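You operate a simulated robot arm through the tools that you are given. There is no shell and no other tool. Be economical: measure what you need, move in short steps, check, and stop when the job is done.

You are at the controls of a simulated robot arm. One attempt, no reset.

TASK
Dose the yellow-footed cup to its blue line, then park it.
Fine: rice from the hopper; park it at the mat end by the lid rack; sliding plate back at LOAD, yellow slide shut. Where these are worked on the way, their far stop is far enough and under half their travel is too little: sliding plate.

Only the result counts: the job must be done as asked and must still hold three seconds after the hand-in. Knocking over, shifting, dropping, spilling or breaking anything else fails it. A push-on lid holds only when it is set on centred and level and pressed home; a screw cap is set on level and turned clockwise until tight.

THE ROBOT
A 7-joint arm with a two-finger parallel gripper, fixed in place. Base frame: the origin is at the foot of the arm, x ahead of it, y to its left, z up; the work surface is at about z = 0. Units: m, degrees, N and s.
With the tool pointing down near the work surface it reaches from about 0.22 to 0.58 m from the base axis. Its first joint turns from -66.0 to 66.0 degrees. Payload 2.5 kg.
The TCP is the grasp point between the finger pads, 0.023 m short of the fingertips. In the tool frame z runs along the fingers and y along their closing line. Largest opening 0.094 m; finger width 0.038, thickness 0.01; the body of the gripper, 0.054 by 0.096 m, starts 0.039 m behind the TCP.
Orientation is that of the tool frame in the base frame, as a unit quaternion [w, x, y, z]. With the fingers straight down and closing along the base's y, the tool's x points along the base's -x, its y along +y and its z along -z.

THE INTERFACE
- The arm moves only by the tool apply_moves. Its argument "plan" is a list of rows, each a list of 7 numbers: the shift along the tool's x, y, z in m, then the turn, a rotation vector about the tool's x, y, z in degrees, then the opening in per cent of the stroke, from 0 (shut) to 100 (fully open). In form: [[tx, ty, tz, wx, wy, wz, grip], ...]. A call has 1 to 12 rows; each row shifts and turns the commanded pose from where the row before left it, along the tool's axes as they then stand. Each row takes 0.2 s and may step no farther than 0.05 m and 8.6 degrees from the row before; otherwise, or with a gripper value out of range, the whole call is refused. Where a pose cannot be reached the arm comes as near as it can. A force on the tool above 60 N (or 10 N above the force at the start of the call, whichever is more), or a blocked arm, ends the call early, and 0.2 s more pass. The fingers move at their own pace (about 0.108 m/s each) and stop on an object; they squeeze with about 27 N. The grip force told is the motor's: it shows also when the fingers shut on nothing. Time passes only in rows, and 0.2 s behind the last, so rows that do not move let the fingers close. The reply holds the time, the measured pose of the TCP, the force on the tool along the base axes, the opening and the grip force, in the units named above and with some noise, with the torque about the TCP (base axes, N m) and any sound that the robot's microphone picked up, and new pictures: "pictures" is both (left out), scene, wrist or none.
- Cameras (640 x 400 px; columns grow to the right, rows downward): "scene" is fixed at [0.1107, -0.4078, 0.5289]; the picture's right is [0.86, -0.50, 0.00], its down [-0.35, -0.60, -0.72] and it looks along [0.36, 0.62, -0.69] (base axes); focal length 214 px, centre (320, 200). "wrist" rides on the gripper at [0.086, 0.016, -0.075] in the tool frame; the picture's right is [-0.18, 0.98, 0.00], its down [-0.58, -0.11, -0.81] and it looks along [-0.79, -0.15, 0.59] (tool axes); focal length 243 px, centre (320, 200). There is no depth. A picture from a camera that has moved, and an enlarged one, comes with that camera's place and axes in the base frame and with its lens.
- enlarge(camera, box): a new picture of the part [left, top, right, bottom] of that camera's present view, enlarged. It takes no simulated time.
- hand_in(): hands the job in; it is judged then, once.

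Go step by step. Nothing tells you positions but the pictures and the camera data: compare them with the known pose of the tool, close in by small moves and look again before you grip or let go. The budget is 120 turns and 200 pictures, counting those below and the enlarged ones. Unless the task says otherwise, let go and move clear before handing in, and close with one line.

The tools are called after "Emit:" as name(argument=value, ...) on one line, values as JSON. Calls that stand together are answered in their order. apply_moves: Moves the arm, as the interface text tells. Its arguments: {"type":"object","properties":{"plan":{"type":"array","items":{"type":"array","items":{"type":"number"}}},"pictures":{"type":"string","enum":["both","scene","wrist","none"]}},"required":["plan"]} The other tools are called the same way: enlarge (camera, box) takes an enlarged picture of a part of a camera's view; hand_in () hands the job in.

At the start:

```text
t: 0.0
tcp_pos: [0.4289, 0.0526, 0.3761]
orientation: [0.0, 0.0, 1.0, 0.0]
contact_force: [0.0, 0.0, -0.2]
wrist_torque: [-0.01, 0.02, 0.0]
gripper_width: 0.0939
gripper_force: 0.1
```

scene: 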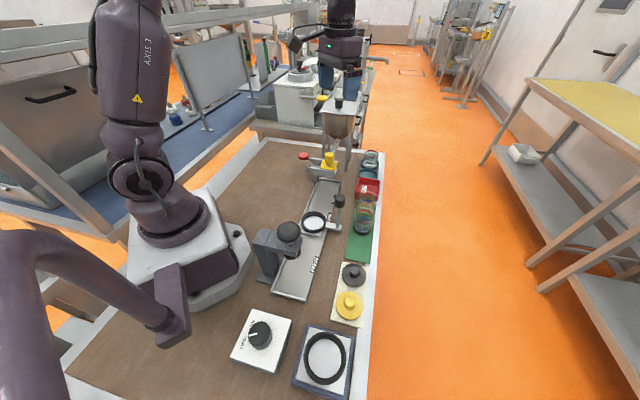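
wrist: 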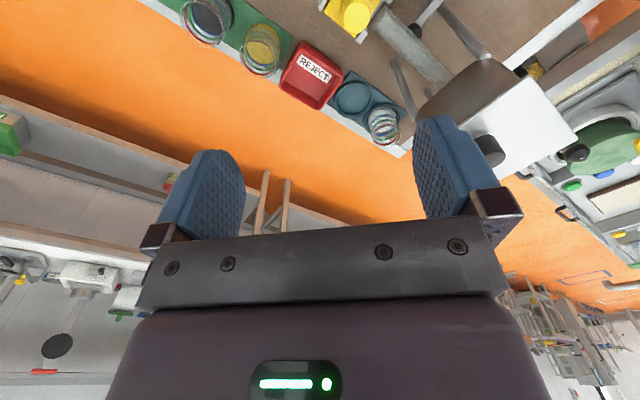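

I see a bench with a hopper, a sliding plate on a rail, cups on a green mat, a reject bin, a lid rack, a dial box and a balance-like pad. I'll enlarge the areas to identify them.

Emit:
enlarge(camera="scene", box=[270, 60, 400, 190])

Emit:
enlarge(camera="scene", box=[240, 140, 400, 300])

Emit:
enlarge(camera="scene", box=[220, 250, 380, 400])

Emit:
enlarge(camera="wrist", box=[160, 0, 480, 160])

```text
3.08 times, centred on (335, 125) of scene
camera zoom: at [0.1107, -0.4078, 0.5289], right [0.86, -0.5, 0.0], down [-0.35, -0.6, -0.72], along [0.36, 0.62, -0.69], focal length 660 px, centre (274, 431)
```

zoom: 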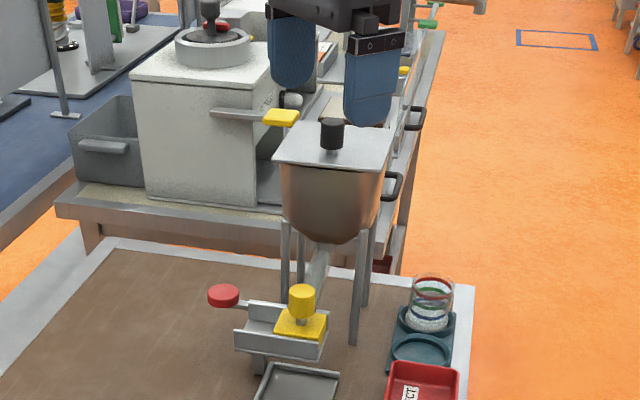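

```text
2.50 times, centred on (320, 220) of scene
camera zoom: at [0.1107, -0.4078, 0.5289], right [0.86, -0.5, 0.0], down [-0.35, -0.6, -0.72], along [0.36, 0.62, -0.69], focal length 536 px, centre (320, 150)
```

zoom: 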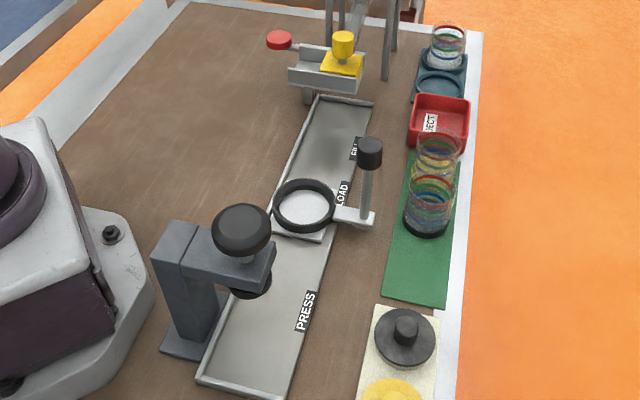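

```text
2.67 times, centred on (300, 325) of scene
camera zoom: at [0.1107, -0.4078, 0.5289], right [0.86, -0.5, 0.0], down [-0.35, -0.6, -0.72], along [0.36, 0.62, -0.69], focal length 572 px, centre (373, -133)
```

zoom: 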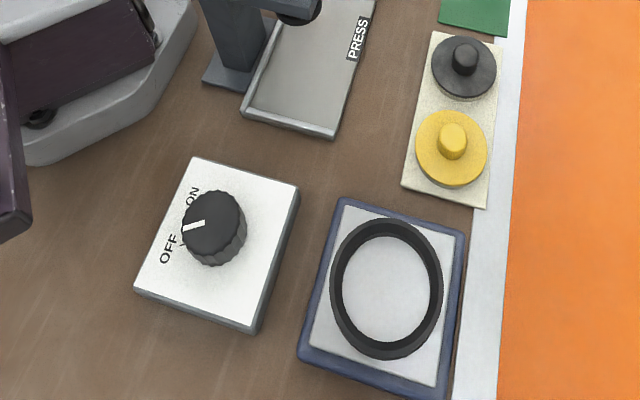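

```text
2.00 times, centred on (320, 80) of wrist
camera zoom: at [0.3429, 0.0679, 0.4499], right [0.18, 0.98, 0.0], down [0.58, -0.11, 0.81], along [0.79, -0.15, -0.59], focal length 485 px, centre (320, 440)
```

zoom: 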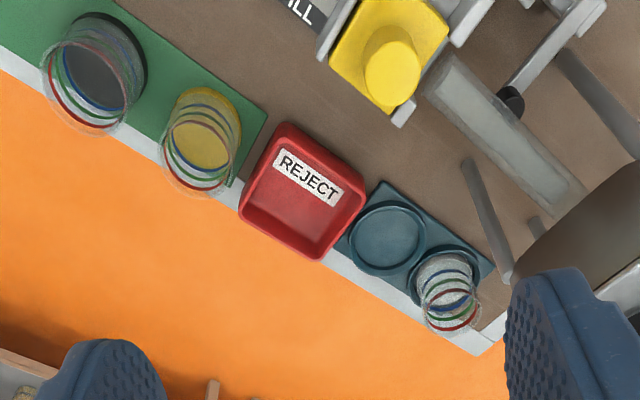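

The yellow-footed cup is at about (0.49,-0.06), the black one at (0.436,-0.115) and the carriage ring near (0.31,-0.03). I need closer looks at the hopper gate, the cup lines and the plate.

Emit:
enlarge(camera="scene", box=[335, 140, 395, 200])

Emit:
enlarge(camera="scene", box=[290, 120, 360, 190])

Emit:
enlarge(camera="scene", box=[330, 170, 390, 240])

Emit:
enlarge(camera="scene", box=[280, 180, 360, 260])

```text
6.67 times, centred on (365, 170) of scene
camera zoom: at [0.1107, -0.4078, 0.5289], right [0.86, -0.5, 0.0], down [-0.35, -0.6, -0.72], along [0.36, 0.62, -0.69], focal length 1430 px, centre (20, 400)
```

zoom: 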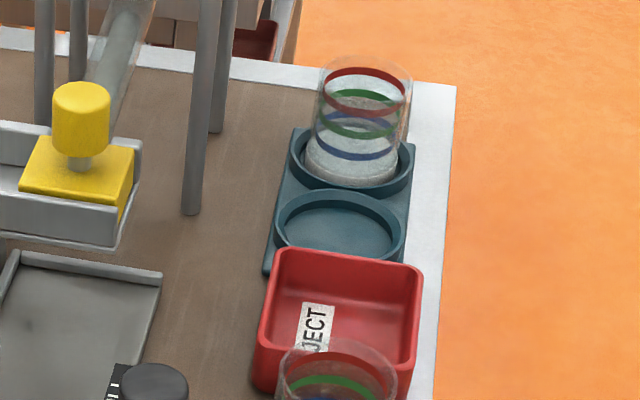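

```text
5.71 times, centred on (325, 155) of scene
camera zoom: at [0.1107, -0.4078, 0.5289], right [0.86, -0.5, 0.0], down [-0.35, -0.6, -0.72], along [0.36, 0.62, -0.69], focal length 1226 px, centre (291, 457)
```

zoom: 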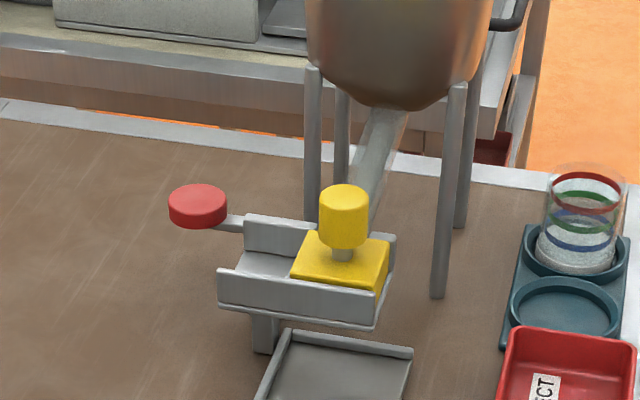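

```text
5.71 times, centred on (360, 205) of scene
camera zoom: at [0.1107, -0.4078, 0.5289], right [0.86, -0.5, 0.0], down [-0.35, -0.6, -0.72], along [0.36, 0.62, -0.69], focal length 1226 px, centre (91, 171)
```

zoom: 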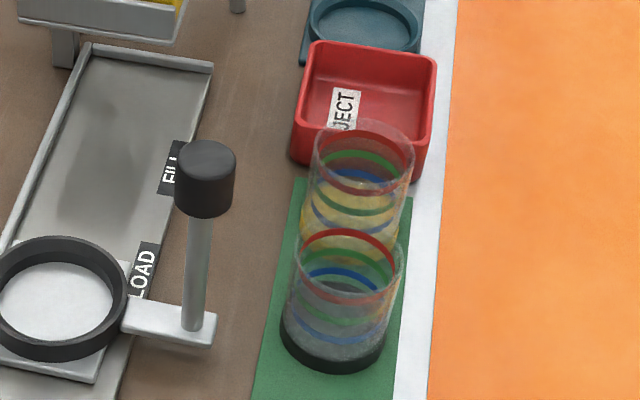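

```text
5.00 times, centred on (320, 220) of scene
camera zoom: at [0.1107, -0.4078, 0.5289], right [0.86, -0.5, 0.0], down [-0.35, -0.6, -0.72], along [0.36, 0.62, -0.69], focal length 1072 px, centre (320, 100)
```

zoom: 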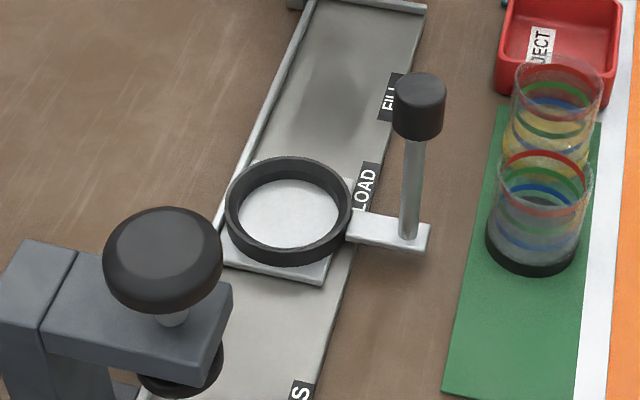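

The gate's yellow knob top comes out at about (0.43,0.085,0.165) and the hopper at (0.54,0.21). I'll pull back so the wrist camera sees the gate better.

Emit:
apply_moves(plan=[[0.05, 0, 0.02, 0, 0, 0, 100], [0.05, 0, 0.02, 0, 0, 0, 100], [0.02, 0, 0.02, 0, 0, 0, 100], [0, 0, 0, 0, 0, 0, 100]])

```text
refused: row 1 steps farther than a row can; nothing moved
```

Emit:
apply_moves(plan=[[0.04, 0, 0.02, 0, 0, 0, 100], [0.04, 0, 0.02, 0, 0, 0, 100], [0.04, 0, 0.02, 0, 0, 0, 100], [0, 0, 0, 0, 0, 0, 100]])

```text
t: 1.0
tcp_pos: [0.3095, 0.0541, 0.3152]
orientation: [0.001, 0.0, 1.0, 0.0]
contact_force: [0.5, 0.0, 0.9]
wrist_torque: [-0.03, 0.03, 0.01]
gripper_width: 0.0941
gripper_force: 0.0
camera wrist: at [0.2229, 0.0696, 0.3886], right [0.18, 0.98, 0.0], down [0.58, -0.11, 0.81], along [0.79, -0.15, -0.59], focal length 243 px, centre (320, 200)
```

scene: 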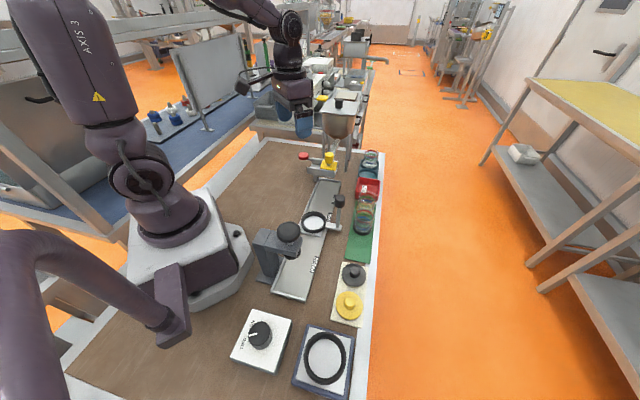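
wrist: 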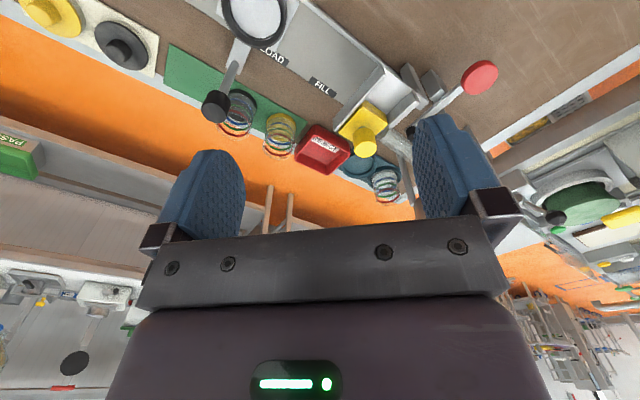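

Emit:
enlarge(camera="wrist", box=[300, 40, 510, 200])

Emit:
enlarge(camera="scene", box=[290, 90, 370, 180])

Emit:
enlarge(camera="wrist", box=[190, 0, 400, 160])

```text
2.50 times, centred on (405, 120) of wrist
camera zoom: at [0.2229, 0.0696, 0.3886], right [0.18, 0.98, 0.0], down [0.58, -0.11, 0.81], along [0.79, -0.15, -0.59], focal length 606 px, centre (108, 400)
```

zoom: 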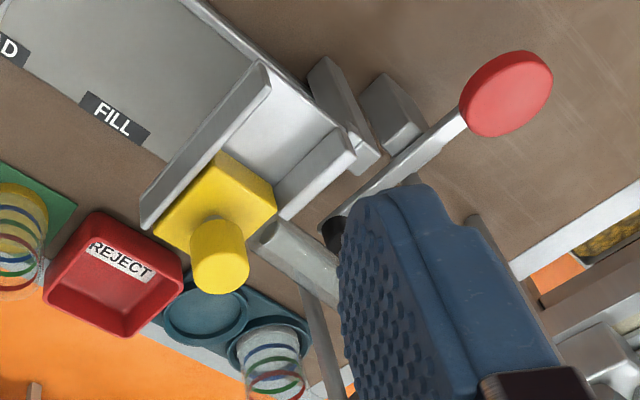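

```text
4.44 times, centred on (330, 135) of scene
camera zoom: at [0.1107, -0.4078, 0.5289], right [0.86, -0.5, 0.0], down [-0.35, -0.6, -0.72], along [0.36, 0.62, -0.69], focal length 953 px, centre (276, 489)
```

zoom: 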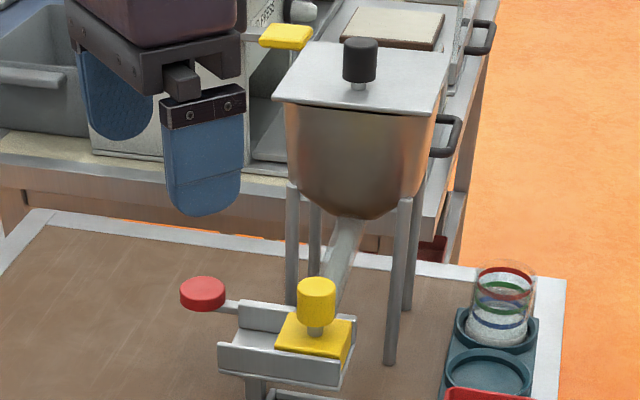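

```text
2.50 times, centred on (295, 80) of wrist
camera zoom: at [0.2229, 0.0696, 0.3886], right [0.18, 0.98, 0.0], down [0.58, -0.11, 0.81], along [0.79, -0.15, -0.59], focal length 606 px, centre (382, 500)
```

zoom: 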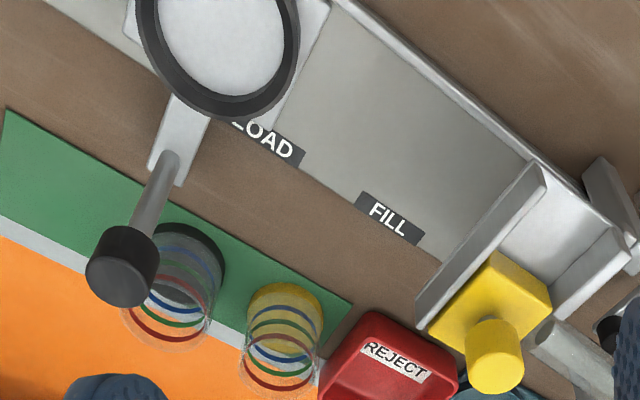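

The rail runs under the gate trough, at roughly direction (0.66,0.75), and the tool's present orientation looks clear everywhere for the cup. I'll go above the yellow-footed cup.

Emit:
apply_moves(plan=[[-0.03, -0.018, 0.018, 0, 0, 0, 100], [-0.03, -0.018, 0.018, 0, 0, 0, 100], [-0.03, -0.018, 0.018, 0, 0, 0, 100], [-0.03, -0.018, 0.018, 0, 0, 0, 100], [-0.03, -0.018, 0.018, 0, 0, 0, 74], [-0.033, -0.021, 0.025, 0, 0, 0, 74], [0, 0, 0, 0, 0, 0, 74]])

```text
t: 2.6
tcp_pos: [0.492, -0.0602, 0.2011]
orientation: [0.0, 0.0, 1.0, 0.001]
contact_force: [-0.5, 0.1, -0.8]
wrist_torque: [-0.02, 0.01, 0.0]
gripper_width: 0.0695
gripper_force: 0.1
camera wrist: at [0.4062, -0.045, 0.2745], right [0.18, 0.98, 0.0], down [0.58, -0.11, 0.81], along [0.79, -0.15, -0.59], focal length 243 px, centre (320, 200)
```

scene: 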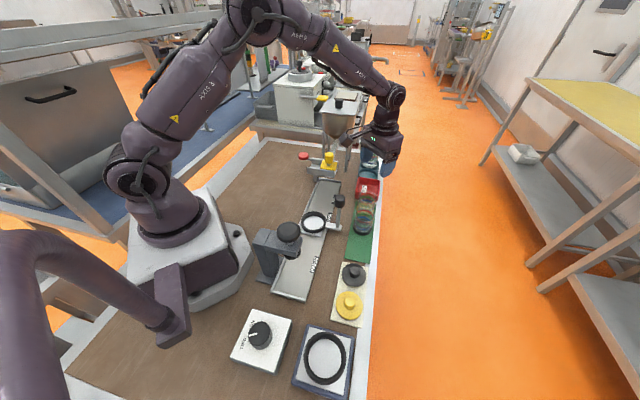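
wrist: 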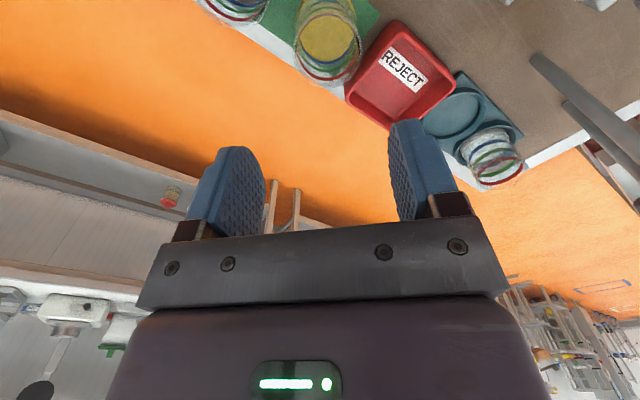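

Emit:
enlarge(camera="wrist", box=[240, 0, 400, 100])

Emit:
enlarge(camera="scene", box=[340, 165, 390, 245])

```text
4.00 times, centred on (320, 50) of wrist
camera zoom: at [0.4062, -0.045, 0.2745], right [0.18, 0.98, 0.0], down [0.58, -0.11, 0.81], along [0.79, -0.15, -0.59], focal length 970 px, centre (320, 800)
```

zoom: 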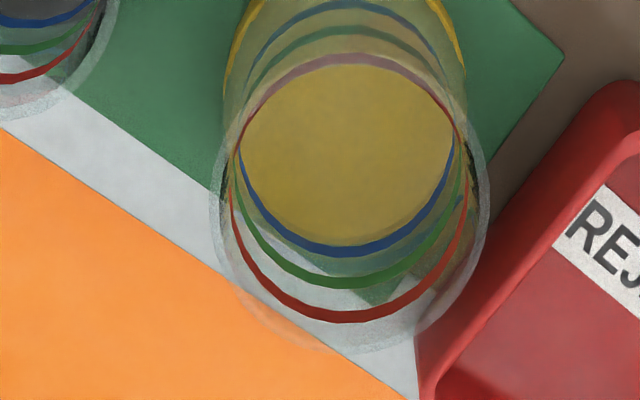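

```text
5.00 times, centred on (365, 205) of scene
camera zoom: at [0.1107, -0.4079, 0.5289], right [0.86, -0.5, 0.0], down [-0.35, -0.6, -0.72], along [0.36, 0.62, -0.69], focal length 1072 px, centre (95, 175)
```

zoom: 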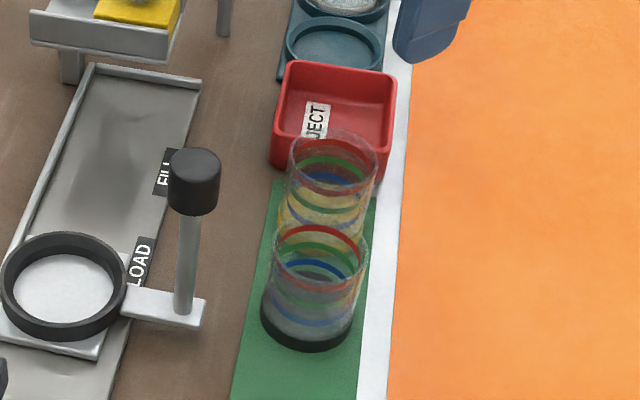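

The REJECT bin wall stands about 5 mm from the cup, so the fingers must close across the mat, parallel to the bin edge. I'll turn the tool 50° and look again.

Emit:
apply_moves(plan=[[0, 0, 0, 0, 0, -8.4, 80], [0, 0, 0, 0, 0, -8.4, 80], [0, 0, 0, 0, 0, -8.4, 80], [0, 0, 0, 0, 0, -8.4, 80], [0, 0, 0, 0, 0, -8.4, 80], [0, 0, 0, 0, 0, -8, 80], [0, 0, 0, 0, 0, 0, 80]], pictures="wrist")

```text
t: 4.2
tcp_pos: [0.4908, -0.058, 0.2016]
orientation: [0.0, -0.423, 0.906, 0.0]
contact_force: [-0.6, -0.3, 0.4]
wrist_torque: [0.01, 0.01, -0.04]
gripper_width: 0.0752
gripper_force: 0.1
camera wrist: at [0.4244, -0.1149, 0.2751], right [-0.64, 0.77, 0.0], down [0.46, 0.38, 0.81], along [0.62, 0.51, -0.59], focal length 243 px, centre (320, 200)
```

wrist: 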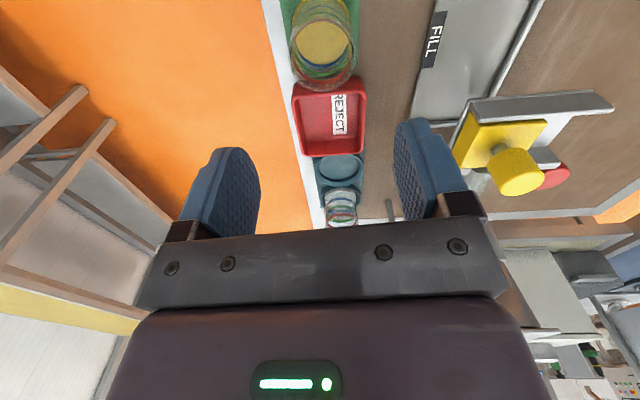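

Emit:
enlarge(camera="wrist", box=[260, 0, 420, 100])

```text
4.00 times, centred on (340, 50) of wrist
camera zoom: at [0.4244, -0.1149, 0.2751], right [-0.64, 0.77, 0.0], down [0.46, 0.38, 0.81], along [0.62, 0.51, -0.59], focal length 970 px, centre (240, 800)
```

zoom: 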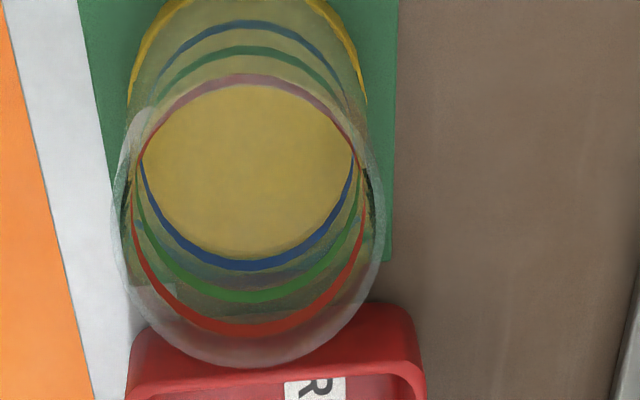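

The cup centre is at about (0.494,-0.056), its rim near z 0.055. Lowering now, open 80%.

Emit:
apply_moves(plan=[[-0.0036, -0.0012, 0.03, 0, 0, 0, 80], [0, 0, 0.04, 0, 0, 0, 80], [0, 0, 0.035, 0, 0, 0, 80], [0, 0, 0.025, 0, 0, 0, 80], [0, 0, 0.021, 0, 0, 0, 80], [0, 0, 0, 0, 0, 0, 80]])

```text
t: 5.6
tcp_pos: [0.4959, -0.0589, 0.0496]
orientation: [0.0, -0.422, 0.906, 0.0]
contact_force: [0.3, 0.4, 0.6]
wrist_torque: [-0.01, 0.01, 0.05]
gripper_width: 0.0752
gripper_force: 0.0
camera wrist: at [0.4279, -0.1144, 0.1228], right [-0.63, 0.77, 0.0], down [0.46, 0.38, 0.81], along [0.62, 0.51, -0.59], focal length 243 px, centre (320, 200)
```

scene: 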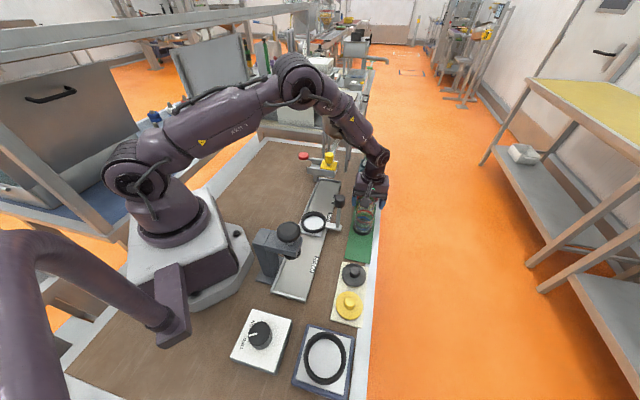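
wrist: 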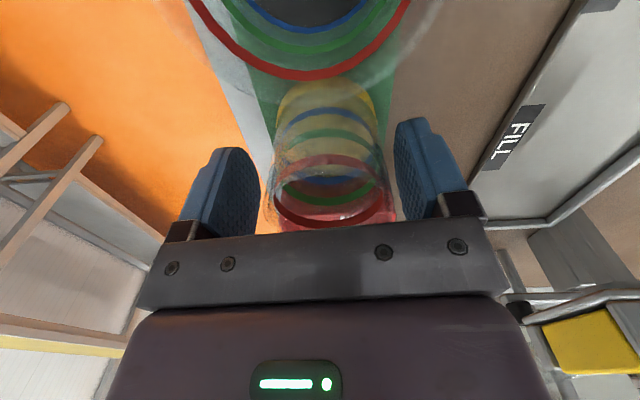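

The cup sits between the pads; closing.

Emit:
apply_moves(plan=[[0, 0, 0, 0, 0, 0, 55], [0, 0, 0, 0, 0, 0, 30], [0, 0, 0, 0, 0, 0, 30], [0, 0, 0, 0, 0, 0, 30]], pictures="wrist")

```text
t: 6.6
tcp_pos: [0.496, -0.0592, 0.0489]
orientation: [0.0, -0.422, 0.906, 0.0]
contact_force: [0.4, 0.2, 0.1]
wrist_torque: [0.0, 0.0, -0.02]
gripper_width: 0.0537
gripper_force: 27.0
camera wrist: at [0.4278, -0.1144, 0.1231], right [-0.63, 0.77, 0.0], down [0.46, 0.38, 0.81], along [0.62, 0.51, -0.59], focal length 243 px, centre (320, 200)
```

wrist: 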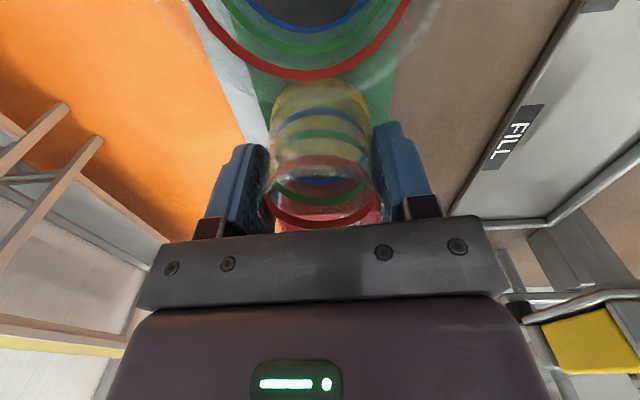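

Gripped at 53.7 mm. Lifting straight up.

Emit:
apply_moves(plan=[[0, 0, -0.02, 0, 0, 0, 30], [0, 0, -0.04, 0, 0, 0, 30], [0, 0, -0.04, 0, 0, 0, 30], [0, 0, -0.04, 0, 0, 0, 30], [0, 0, 0, 0, 0, 0, 30]])

Emit:
enlarge(camera="wrist", box=[240, 60, 400, 240])

Emit:
enlarge(camera="scene", box=[330, 120, 410, 200])

```text
t: 7.8
tcp_pos: [0.4953, -0.0572, 0.1913]
orientation: [0.001, -0.423, 0.906, 0.0]
contact_force: [0.0, -0.3, -0.5]
wrist_torque: [-0.01, -0.01, 0.03]
gripper_width: 0.0535
gripper_force: 27.2
camera wrist: at [0.4282, -0.1128, 0.2659], right [-0.63, 0.77, 0.0], down [0.46, 0.38, 0.81], along [0.62, 0.51, -0.59], focal length 243 px, centre (320, 200)
```

scene: 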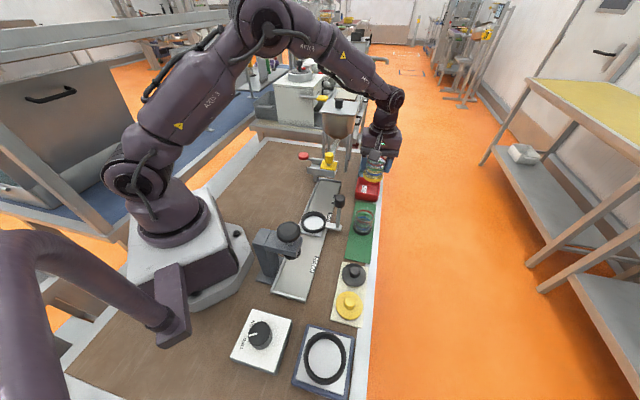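
wrist: 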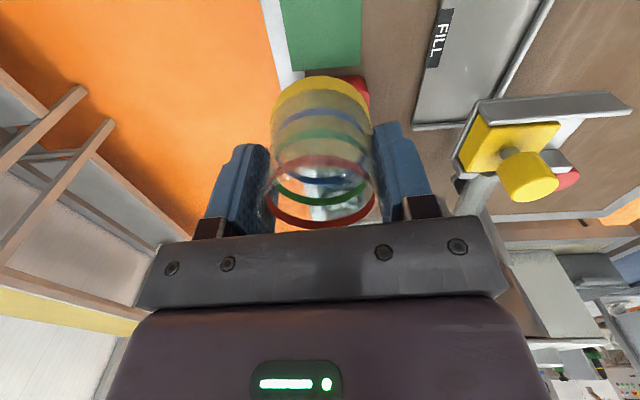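

```text
2.22 times, centred on (320, 150) of wrist
camera zoom: at [0.4282, -0.1128, 0.2659], right [-0.63, 0.77, 0.0], down [0.46, 0.38, 0.81], along [0.62, 0.51, -0.59], focal length 539 px, centre (320, 311)
```

zoom: 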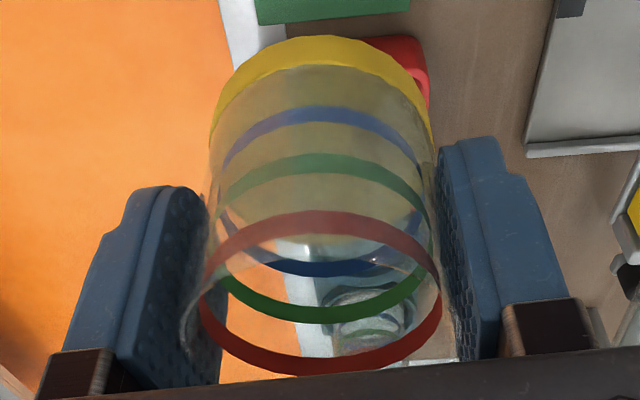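

```text
5.00 times, centred on (370, 160) of scene
camera zoom: at [0.1107, -0.4078, 0.5289], right [0.86, -0.5, 0.0], down [-0.35, -0.6, -0.72], along [0.36, 0.62, -0.69], focal length 1072 px, centre (70, 400)
```

zoom: 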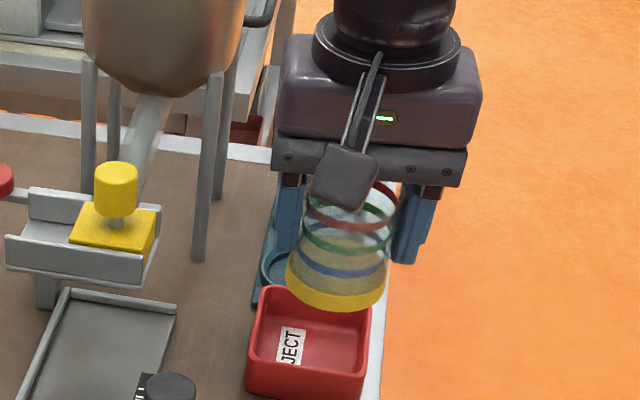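

The cup is held upright. I'll raise it, carry it over the ring on the plate, and turn the hand to clear the handle post.

Emit:
apply_moves(plan=[[0, 0, -0.04, 0, 0, 0, 30], [0.0193, 0.0319, 0, 0, 0, 0, 30], [0.0193, 0.0319, 0, 0, 0, 0, 30], [0.0193, 0.0319, 0, 0, 0, 0, 30], [0.0193, 0.0319, 0, 0, 0, 0, 30], [0.0193, 0.0319, 0, 0, 0, 0, 30], [0, 0, 0, 0, 0, 0, 30]], pictures="none")

Emit:
apply_moves(plan=[[0, 0, 0, 0, 0, 8.5, 30], [0, 0, 0, 0, 0, 8.5, 30], [0, 0, 0, 0, 0, 8.5, 30], [0, 0, 0, 0, 0, 8.5, 30], [0, 0, 0, 0, 0, 8.5, 30], [0, 0, 0, 0, 0, 8.5, 30], [0, 0, 0, 0, 0, 8.5, 30], [0, 0, 0, 0, 0, 8.5, 30], [0, 0, 0, 0, 0, 2, 30], [0, 0, 0.04, 0, 0, 0, 30], [0, 0, 0.04, 0, 0, 0, 30], [0, 0, 0, 0, 0, 0, 30]])

Emit:
enlarge(camera="scene", box=[280, 160, 360, 240])

```text
t: 9.4
tcp_pos: [0.3122, -0.0272, 0.2313]
orientation: [0.001, -0.422, 0.906, 0.0]
contact_force: [0.4, -0.2, -1.1]
wrist_torque: [-0.01, -0.03, -0.03]
gripper_width: 0.0535
gripper_force: 26.6
```

```text
t: 12.0
tcp_pos: [0.3094, -0.0291, 0.1516]
orientation: [0.0, 0.173, 0.985, 0.0]
contact_force: [-0.6, 0.2, -0.3]
wrist_torque: [-0.01, 0.01, -0.01]
gripper_width: 0.0534
gripper_force: 26.6
camera wrist: at [0.2349, 0.0156, 0.2254], right [0.51, 0.86, 0.0], down [0.51, -0.3, 0.81], along [0.69, -0.41, -0.59], focal length 243 px, centre (320, 200)
```

scene: 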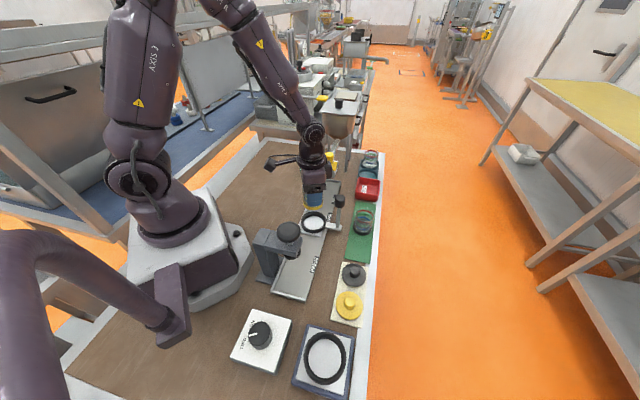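
wrist: 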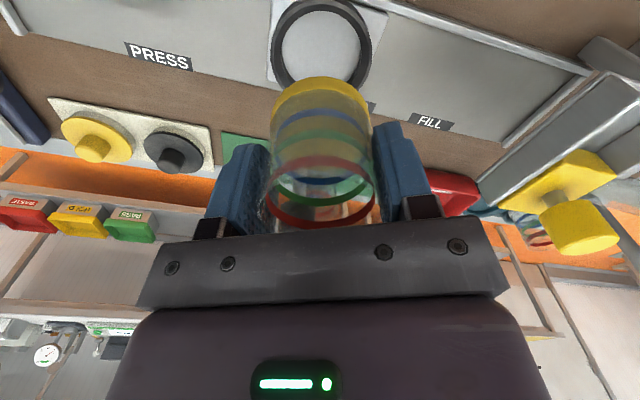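

```text
5.00 times, centred on (320, 200) of scene
camera zoom: at [0.1107, -0.4078, 0.5289], right [0.86, -0.5, 0.0], down [-0.35, -0.6, -0.72], along [0.36, 0.62, -0.69], focal length 1072 px, centre (320, 200)
```

zoom: 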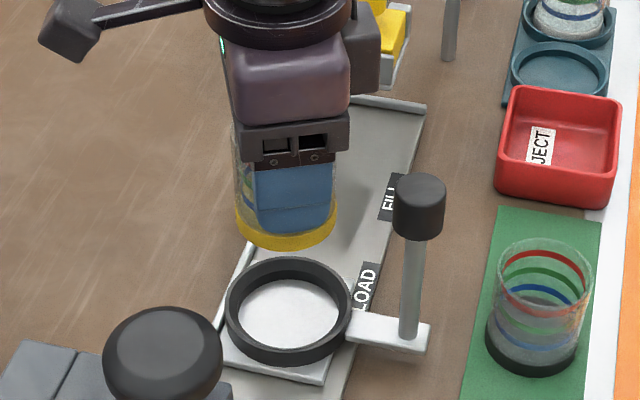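

Emit:
enlarge(camera="wrist", box=[250, 0, 394, 90])

Emit:
enlarge(camera="scene", box=[298, 190, 338, 240])

```text
4.44 times, centred on (322, 45) of wrist
camera zoom: at [0.2349, 0.0156, 0.2254], right [0.51, 0.86, 0.0], down [0.51, -0.3, 0.81], along [0.69, -0.41, -0.59], focal length 1078 px, centre (311, 889)
```

zoom: 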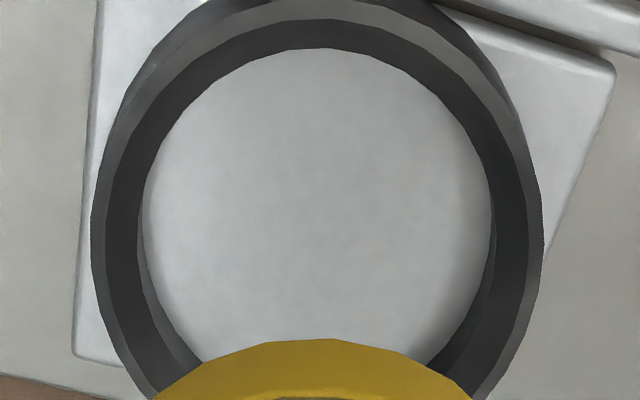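

```text
8.00 times, centred on (318, 215) of scene
camera zoom: at [0.1107, -0.4078, 0.5289], right [0.86, -0.5, 0.0], down [-0.35, -0.6, -0.72], along [0.36, 0.62, -0.69], focal length 1716 px, centre (336, 80)
```

zoom: 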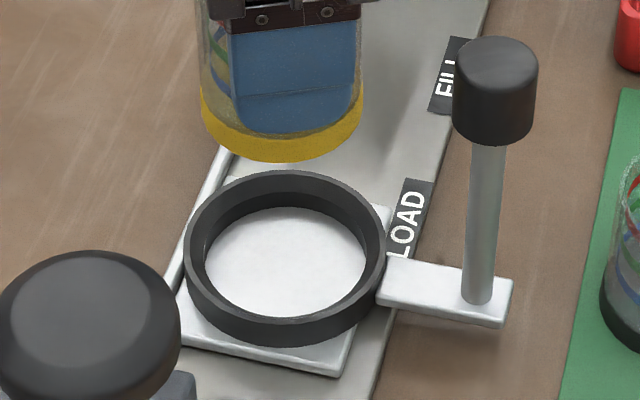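

The cup and the chamfered ring line up in both camera views. Lowering to just above the ring and checking.

Emit:
apply_moves(plan=[[0, 0.0008, 0.03, 0, 0, 0, 30], [0, 0, 0.03, 0, 0, 0, 30], [0, 0, 0.012, 0, 0, 0, 30], [0, 0, 0, 0, 0, 0, 30]])

Emit:
enlarge(camera="scene", box=[290, 190, 340, 240])

Emit:
enlarge(camera="wrist", box=[230, 30, 410, 150])

```text
t: 13.0
tcp_pos: [0.3116, -0.0285, 0.0784]
orientation: [0.0, 0.174, 0.985, 0.0]
contact_force: [0.0, -0.1, -0.6]
wrist_torque: [0.02, -0.01, 0.01]
gripper_width: 0.0533
gripper_force: 27.0
camera wrist: at [0.2357, 0.0167, 0.1522], right [0.51, 0.86, 0.0], down [0.51, -0.3, 0.81], along [0.69, -0.41, -0.59], focal length 243 px, centre (320, 200)
```

scene: 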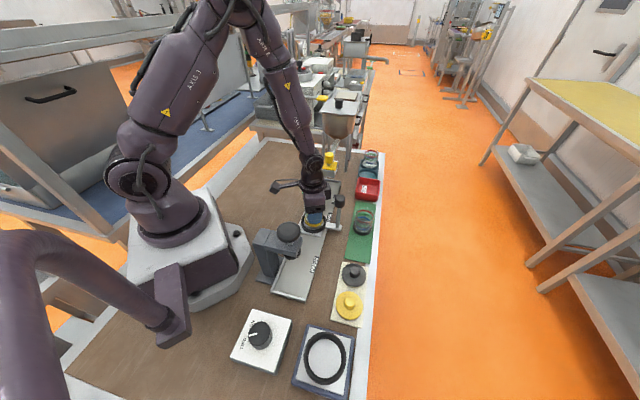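
wrist: 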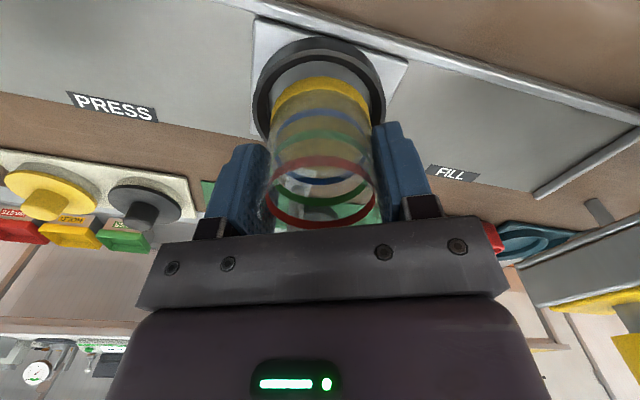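

```text
8.00 times, centred on (315, 215) of scene
camera zoom: at [0.1107, -0.4078, 0.5289], right [0.86, -0.5, 0.0], down [-0.35, -0.6, -0.72], along [0.36, 0.62, -0.69], focal length 1716 px, centre (360, 80)
```

zoom: 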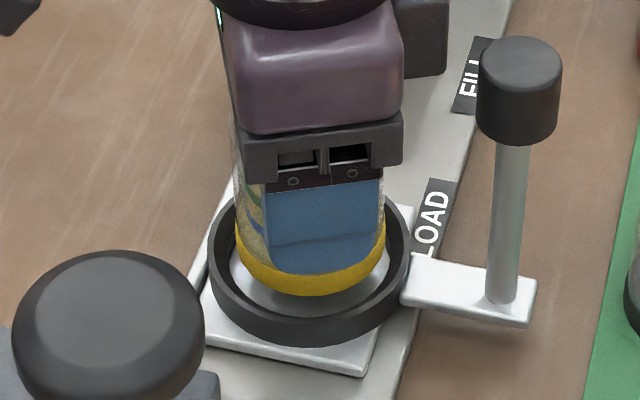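

```text
3.33 times, centred on (320, 90) of wrist
camera zoom: at [0.2357, 0.0167, 0.1522], right [0.51, 0.86, 0.0], down [0.51, -0.3, 0.81], along [0.69, -0.41, -0.59], focal length 809 px, centre (320, 567)
```

zoom: 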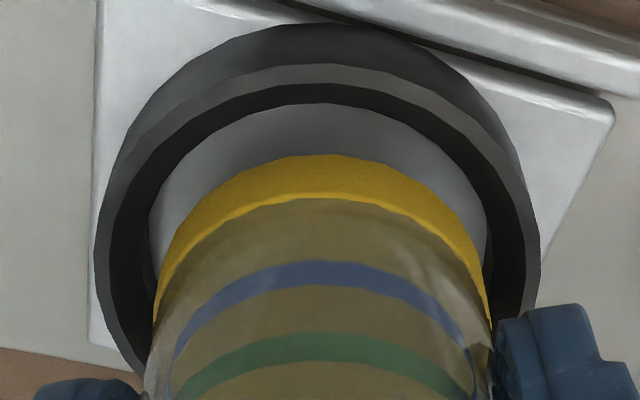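

Views agree the cup is concentric within 1 mm and about 8 mm above the ring top. Nudging and lowering gently until it seats.

Emit:
apply_moves(plan=[[0.001, -0.0007, 0.004, 0, 0, 0, 30], [0, 0, 0.005, 0, 0, 0, 30], [0, 0, 0.005, 0, 0, 0, 30], [0, 0, 0, 0, 0, 0, 30]])

Emit:
enlarge(camera="scene", box=[290, 190, 340, 240])

Emit:
enlarge(camera="wrist", box=[230, 30, 410, 150])

```text
t: 14.0
tcp_pos: [0.3107, -0.0271, 0.064]
orientation: [0.0, 0.174, 0.985, 0.001]
contact_force: [0.4, 0.1, -0.1]
wrist_torque: [0.04, 0.04, -0.01]
gripper_width: 0.0533
gripper_force: 26.9
camera wrist: at [0.2354, 0.0171, 0.1379], right [0.51, 0.86, 0.0], down [0.51, -0.3, 0.81], along [0.69, -0.41, -0.59], focal length 243 px, centre (320, 200)
```

scene: 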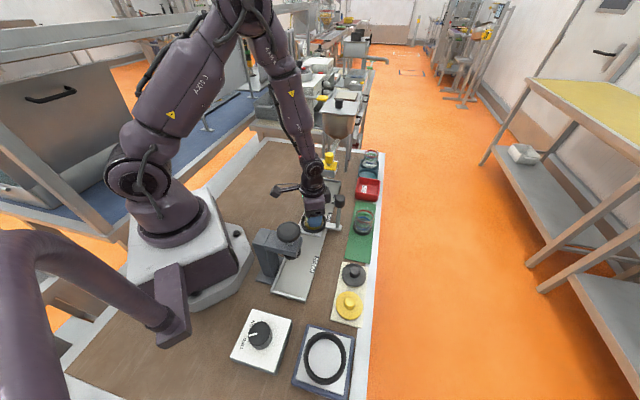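
wrist: 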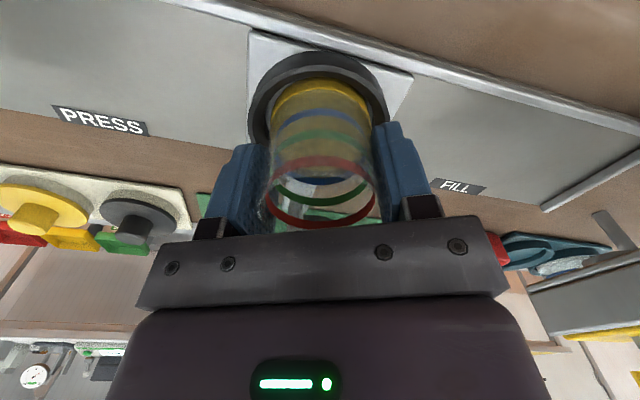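

```text
8.00 times, centred on (315, 215) of scene
camera zoom: at [0.1107, -0.4078, 0.5289], right [0.86, -0.5, 0.0], down [-0.35, -0.6, -0.72], along [0.36, 0.62, -0.69], focal length 1716 px, centre (360, 80)
```

zoom: 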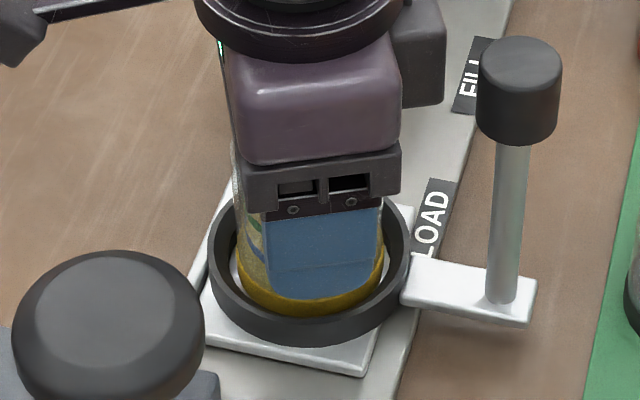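

```text
3.33 times, centred on (320, 90) of wrist
camera zoom: at [0.2354, 0.0171, 0.1379], right [0.51, 0.86, 0.0], down [0.51, -0.3, 0.81], along [0.69, -0.41, -0.59], focal length 809 px, centre (320, 567)
```

zoom: 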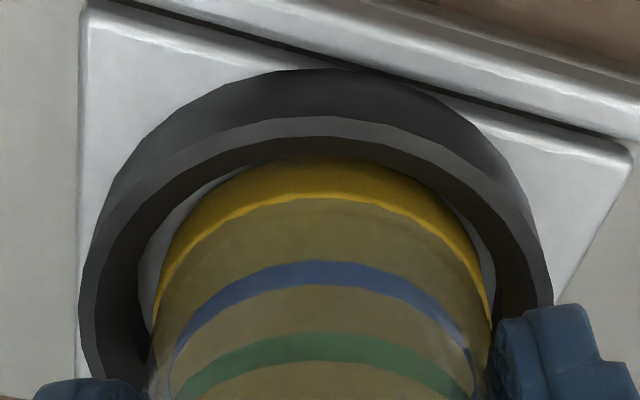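

Emit:
apply_moves(plan=[[0, -0.001, 0.003, 0, 0, 0, 30], [0, 0, 0.003, 0, 0, 0, 30], [0, 0, 0, 0, 0, 0, 30]], pictures="none")

```text
t: 14.8
tcp_pos: [0.3118, -0.0291, 0.0579]
orientation: [0.001, 0.174, 0.985, -0.001]
contact_force: [1.6, -0.4, 18.7]
wrist_torque: [-0.06, -0.09, 0.15]
gripper_width: 0.0515
gripper_force: 27.4
```

Contact at TCP z 0.058 (18 N). Checking that it's seated before letting go.

Emit:
apply_moves(plan=[[0, 0, -0.001, 0, 0, 0, 30], [0, 0, 0, 0, 0, 0, 30]], pictures="none")

Emit:
enlarge(camera="scene", box=[290, 190, 340, 240])

Emit:
enlarge(camera="wrist", box=[230, 30, 410, 150])

```text
t: 15.4
tcp_pos: [0.3088, -0.0291, 0.059]
orientation: [-0.001, 0.174, 0.985, 0.0]
contact_force: [1.1, -0.4, 1.3]
wrist_torque: [-0.04, -0.11, 0.02]
gripper_width: 0.0515
gripper_force: 27.0
```

```text
8.00 times, centred on (315, 215) of scene
camera zoom: at [0.1107, -0.4078, 0.5289], right [0.86, -0.5, 0.0], down [-0.35, -0.6, -0.72], along [0.36, 0.62, -0.69], focal length 1716 px, centre (360, 80)
```

zoom: 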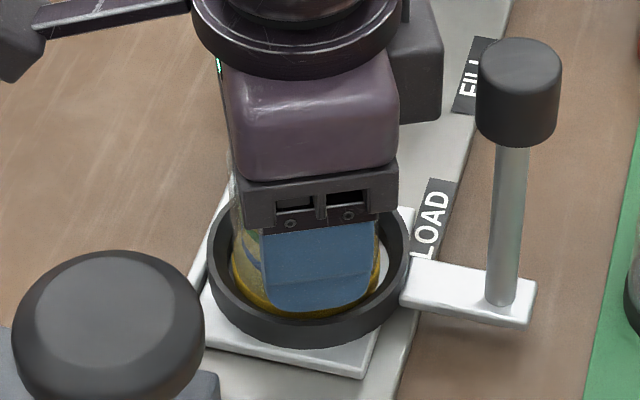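

```text
3.33 times, centred on (320, 90) of wrist
camera zoom: at [0.2335, 0.0155, 0.1326], right [0.51, 0.86, 0.0], down [0.51, -0.3, 0.81], along [0.69, -0.41, -0.59], focal length 809 px, centre (320, 567)
```

zoom: 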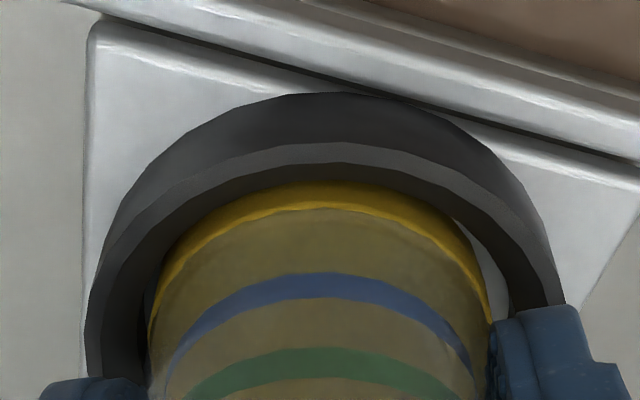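

The foot is inside the ring. Releasing and rising.

Emit:
apply_moves(plan=[[0, 0, 0, 0, 0, 0, 60], [0, 0, 0, 0, 0, 0, 78], [0, 0, 0, 0, 0, 0, 78], [0, 0, -0.03, 0, 0, 0, 78], [0, 0, -0.04, 0, 0, 0, 78], [0, 0, -0.05, 0, 0, 0, 78], [0, 0, -0.03, 0, 0, 0, 78], [0, 0, 0, 0, 0, 0, 78]])

Emit:
enlarge(camera="scene", box=[280, 180, 350, 250])

Emit:
enlarge(camera="wrist", box=[240, 0, 420, 120])

```text
t: 17.2
tcp_pos: [0.307, -0.0285, 0.2109]
orientation: [0.001, 0.173, 0.985, 0.0]
contact_force: [-0.2, 0.6, -0.5]
wrist_torque: [0.01, 0.01, 0.01]
gripper_width: 0.0732
gripper_force: 0.0
camera wrist: at [0.2321, 0.0161, 0.2843], right [0.51, 0.86, 0.0], down [0.51, -0.3, 0.81], along [0.69, -0.41, -0.59], focal length 243 px, centre (320, 200)
```

scene: 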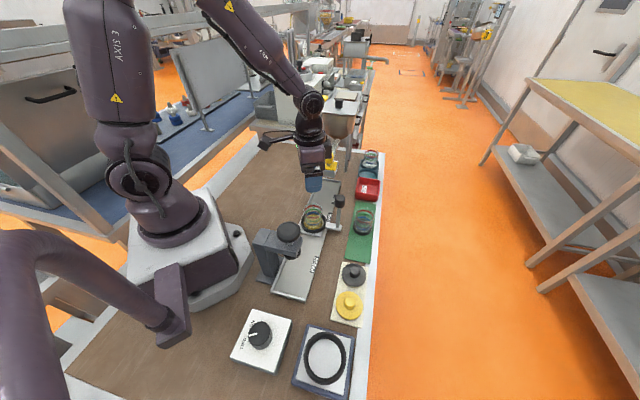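
wrist: 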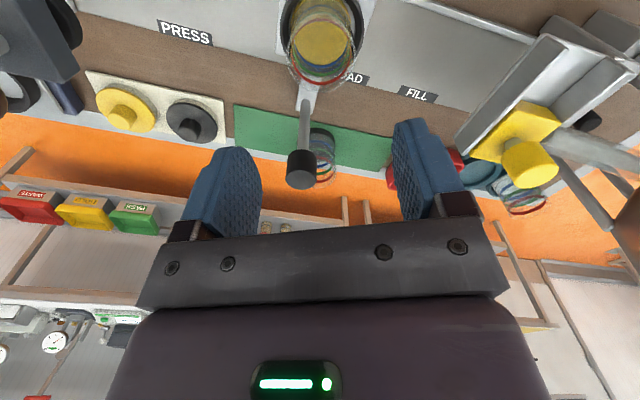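

```text
5.71 times, centred on (315, 215) of scene
camera zoom: at [0.1107, -0.4078, 0.5289], right [0.86, -0.5, 0.0], down [-0.35, -0.6, -0.72], along [0.36, 0.62, -0.69], focal length 1226 px, centre (349, 114)
```

zoom: 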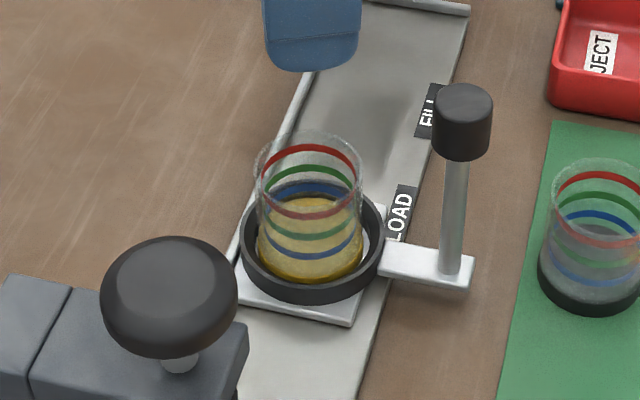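

```text
3.33 times, centred on (330, 60) of wrist
camera zoom: at [0.2321, 0.0161, 0.2843], right [0.51, 0.86, 0.0], down [0.51, -0.3, 0.81], along [0.69, -0.41, -0.59], focal length 809 px, centre (287, 667)
```

zoom: 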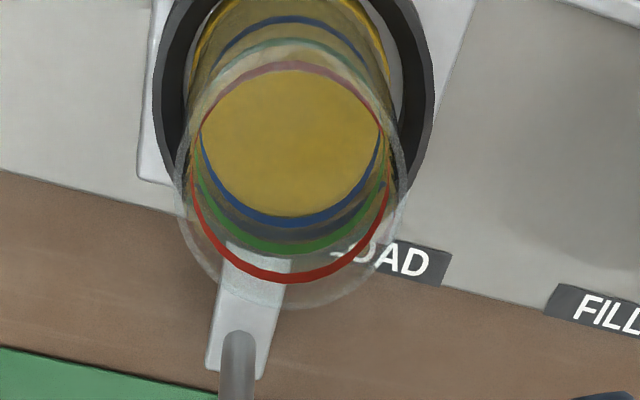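

The cup stands level in the ring. The handle knob triangulates to (0.3615,-0.080), top z≈0.145. I'll turn so the fingers close along the rail and go above it.

Emit:
apply_moves(plan=[[0, 0, 0, 0, 0, 7, 65], [0, 0, 0, 0, 0, 7, 65], [0, 0, 0, 0, 0, 7, 65], [-0.0375, -0.0015, 0, 0, 0, 0, 65], [-0.0375, -0.0015, 0, 0, 0, 0, 65], [0, 0, 0.02, 0, 0, 0, 65], [0, 0, 0, 0, 0, 0, 65]])

Emit:
enlarge(camera="wrist", box=[220, 60, 420, 200])

Emit:
enlarge(camera="scene", box=[300, 150, 370, 220])

```text
t: 18.8
tcp_pos: [0.3628, -0.081, 0.1883]
orientation: [0.0, 0.35, 0.937, 0.001]
contact_force: [-0.3, -0.1, 0.8]
wrist_torque: [0.0, 0.03, -0.03]
gripper_width: 0.0611
gripper_force: 0.2
camera wrist: at [0.309, -0.0118, 0.2626], right [0.78, 0.62, 0.0], down [0.37, -0.46, 0.81], along [0.5, -0.63, -0.59], focal length 243 px, centre (320, 200)
```

scene: 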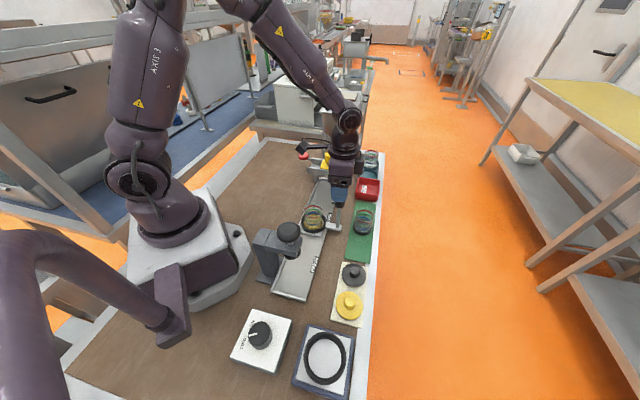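
wrist: 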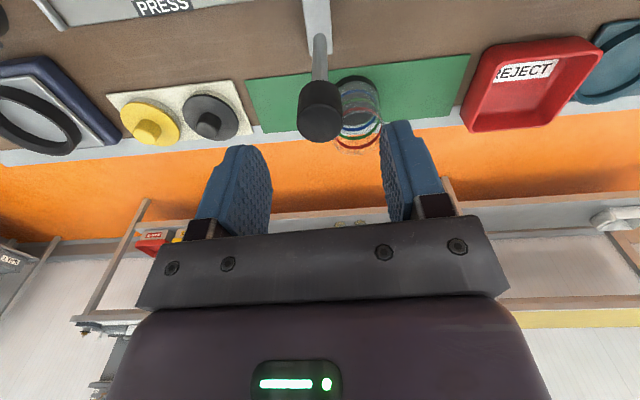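

```text
2.86 times, centred on (320, 130) of wrist
camera zoom: at [0.309, -0.0118, 0.2626], right [0.78, 0.62, 0.0], down [0.37, -0.46, 0.81], along [0.5, -0.63, -0.59], focal length 693 px, centre (320, 400)
```

zoom: 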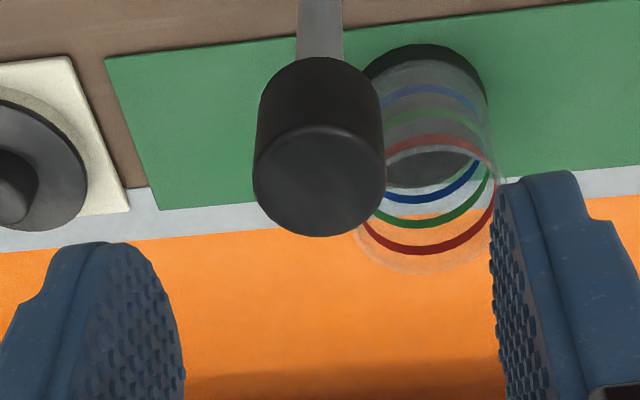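

```text
5.71 times, centred on (335, 185) of scene
camera zoom: at [0.1107, -0.4079, 0.5289], right [0.86, -0.5, 0.0], down [-0.35, -0.6, -0.72], along [0.36, 0.62, -0.69], focal length 1226 px, centre (234, 286)
```

zoom: 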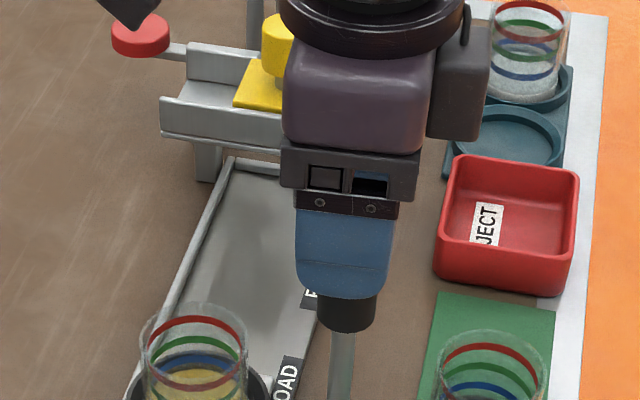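

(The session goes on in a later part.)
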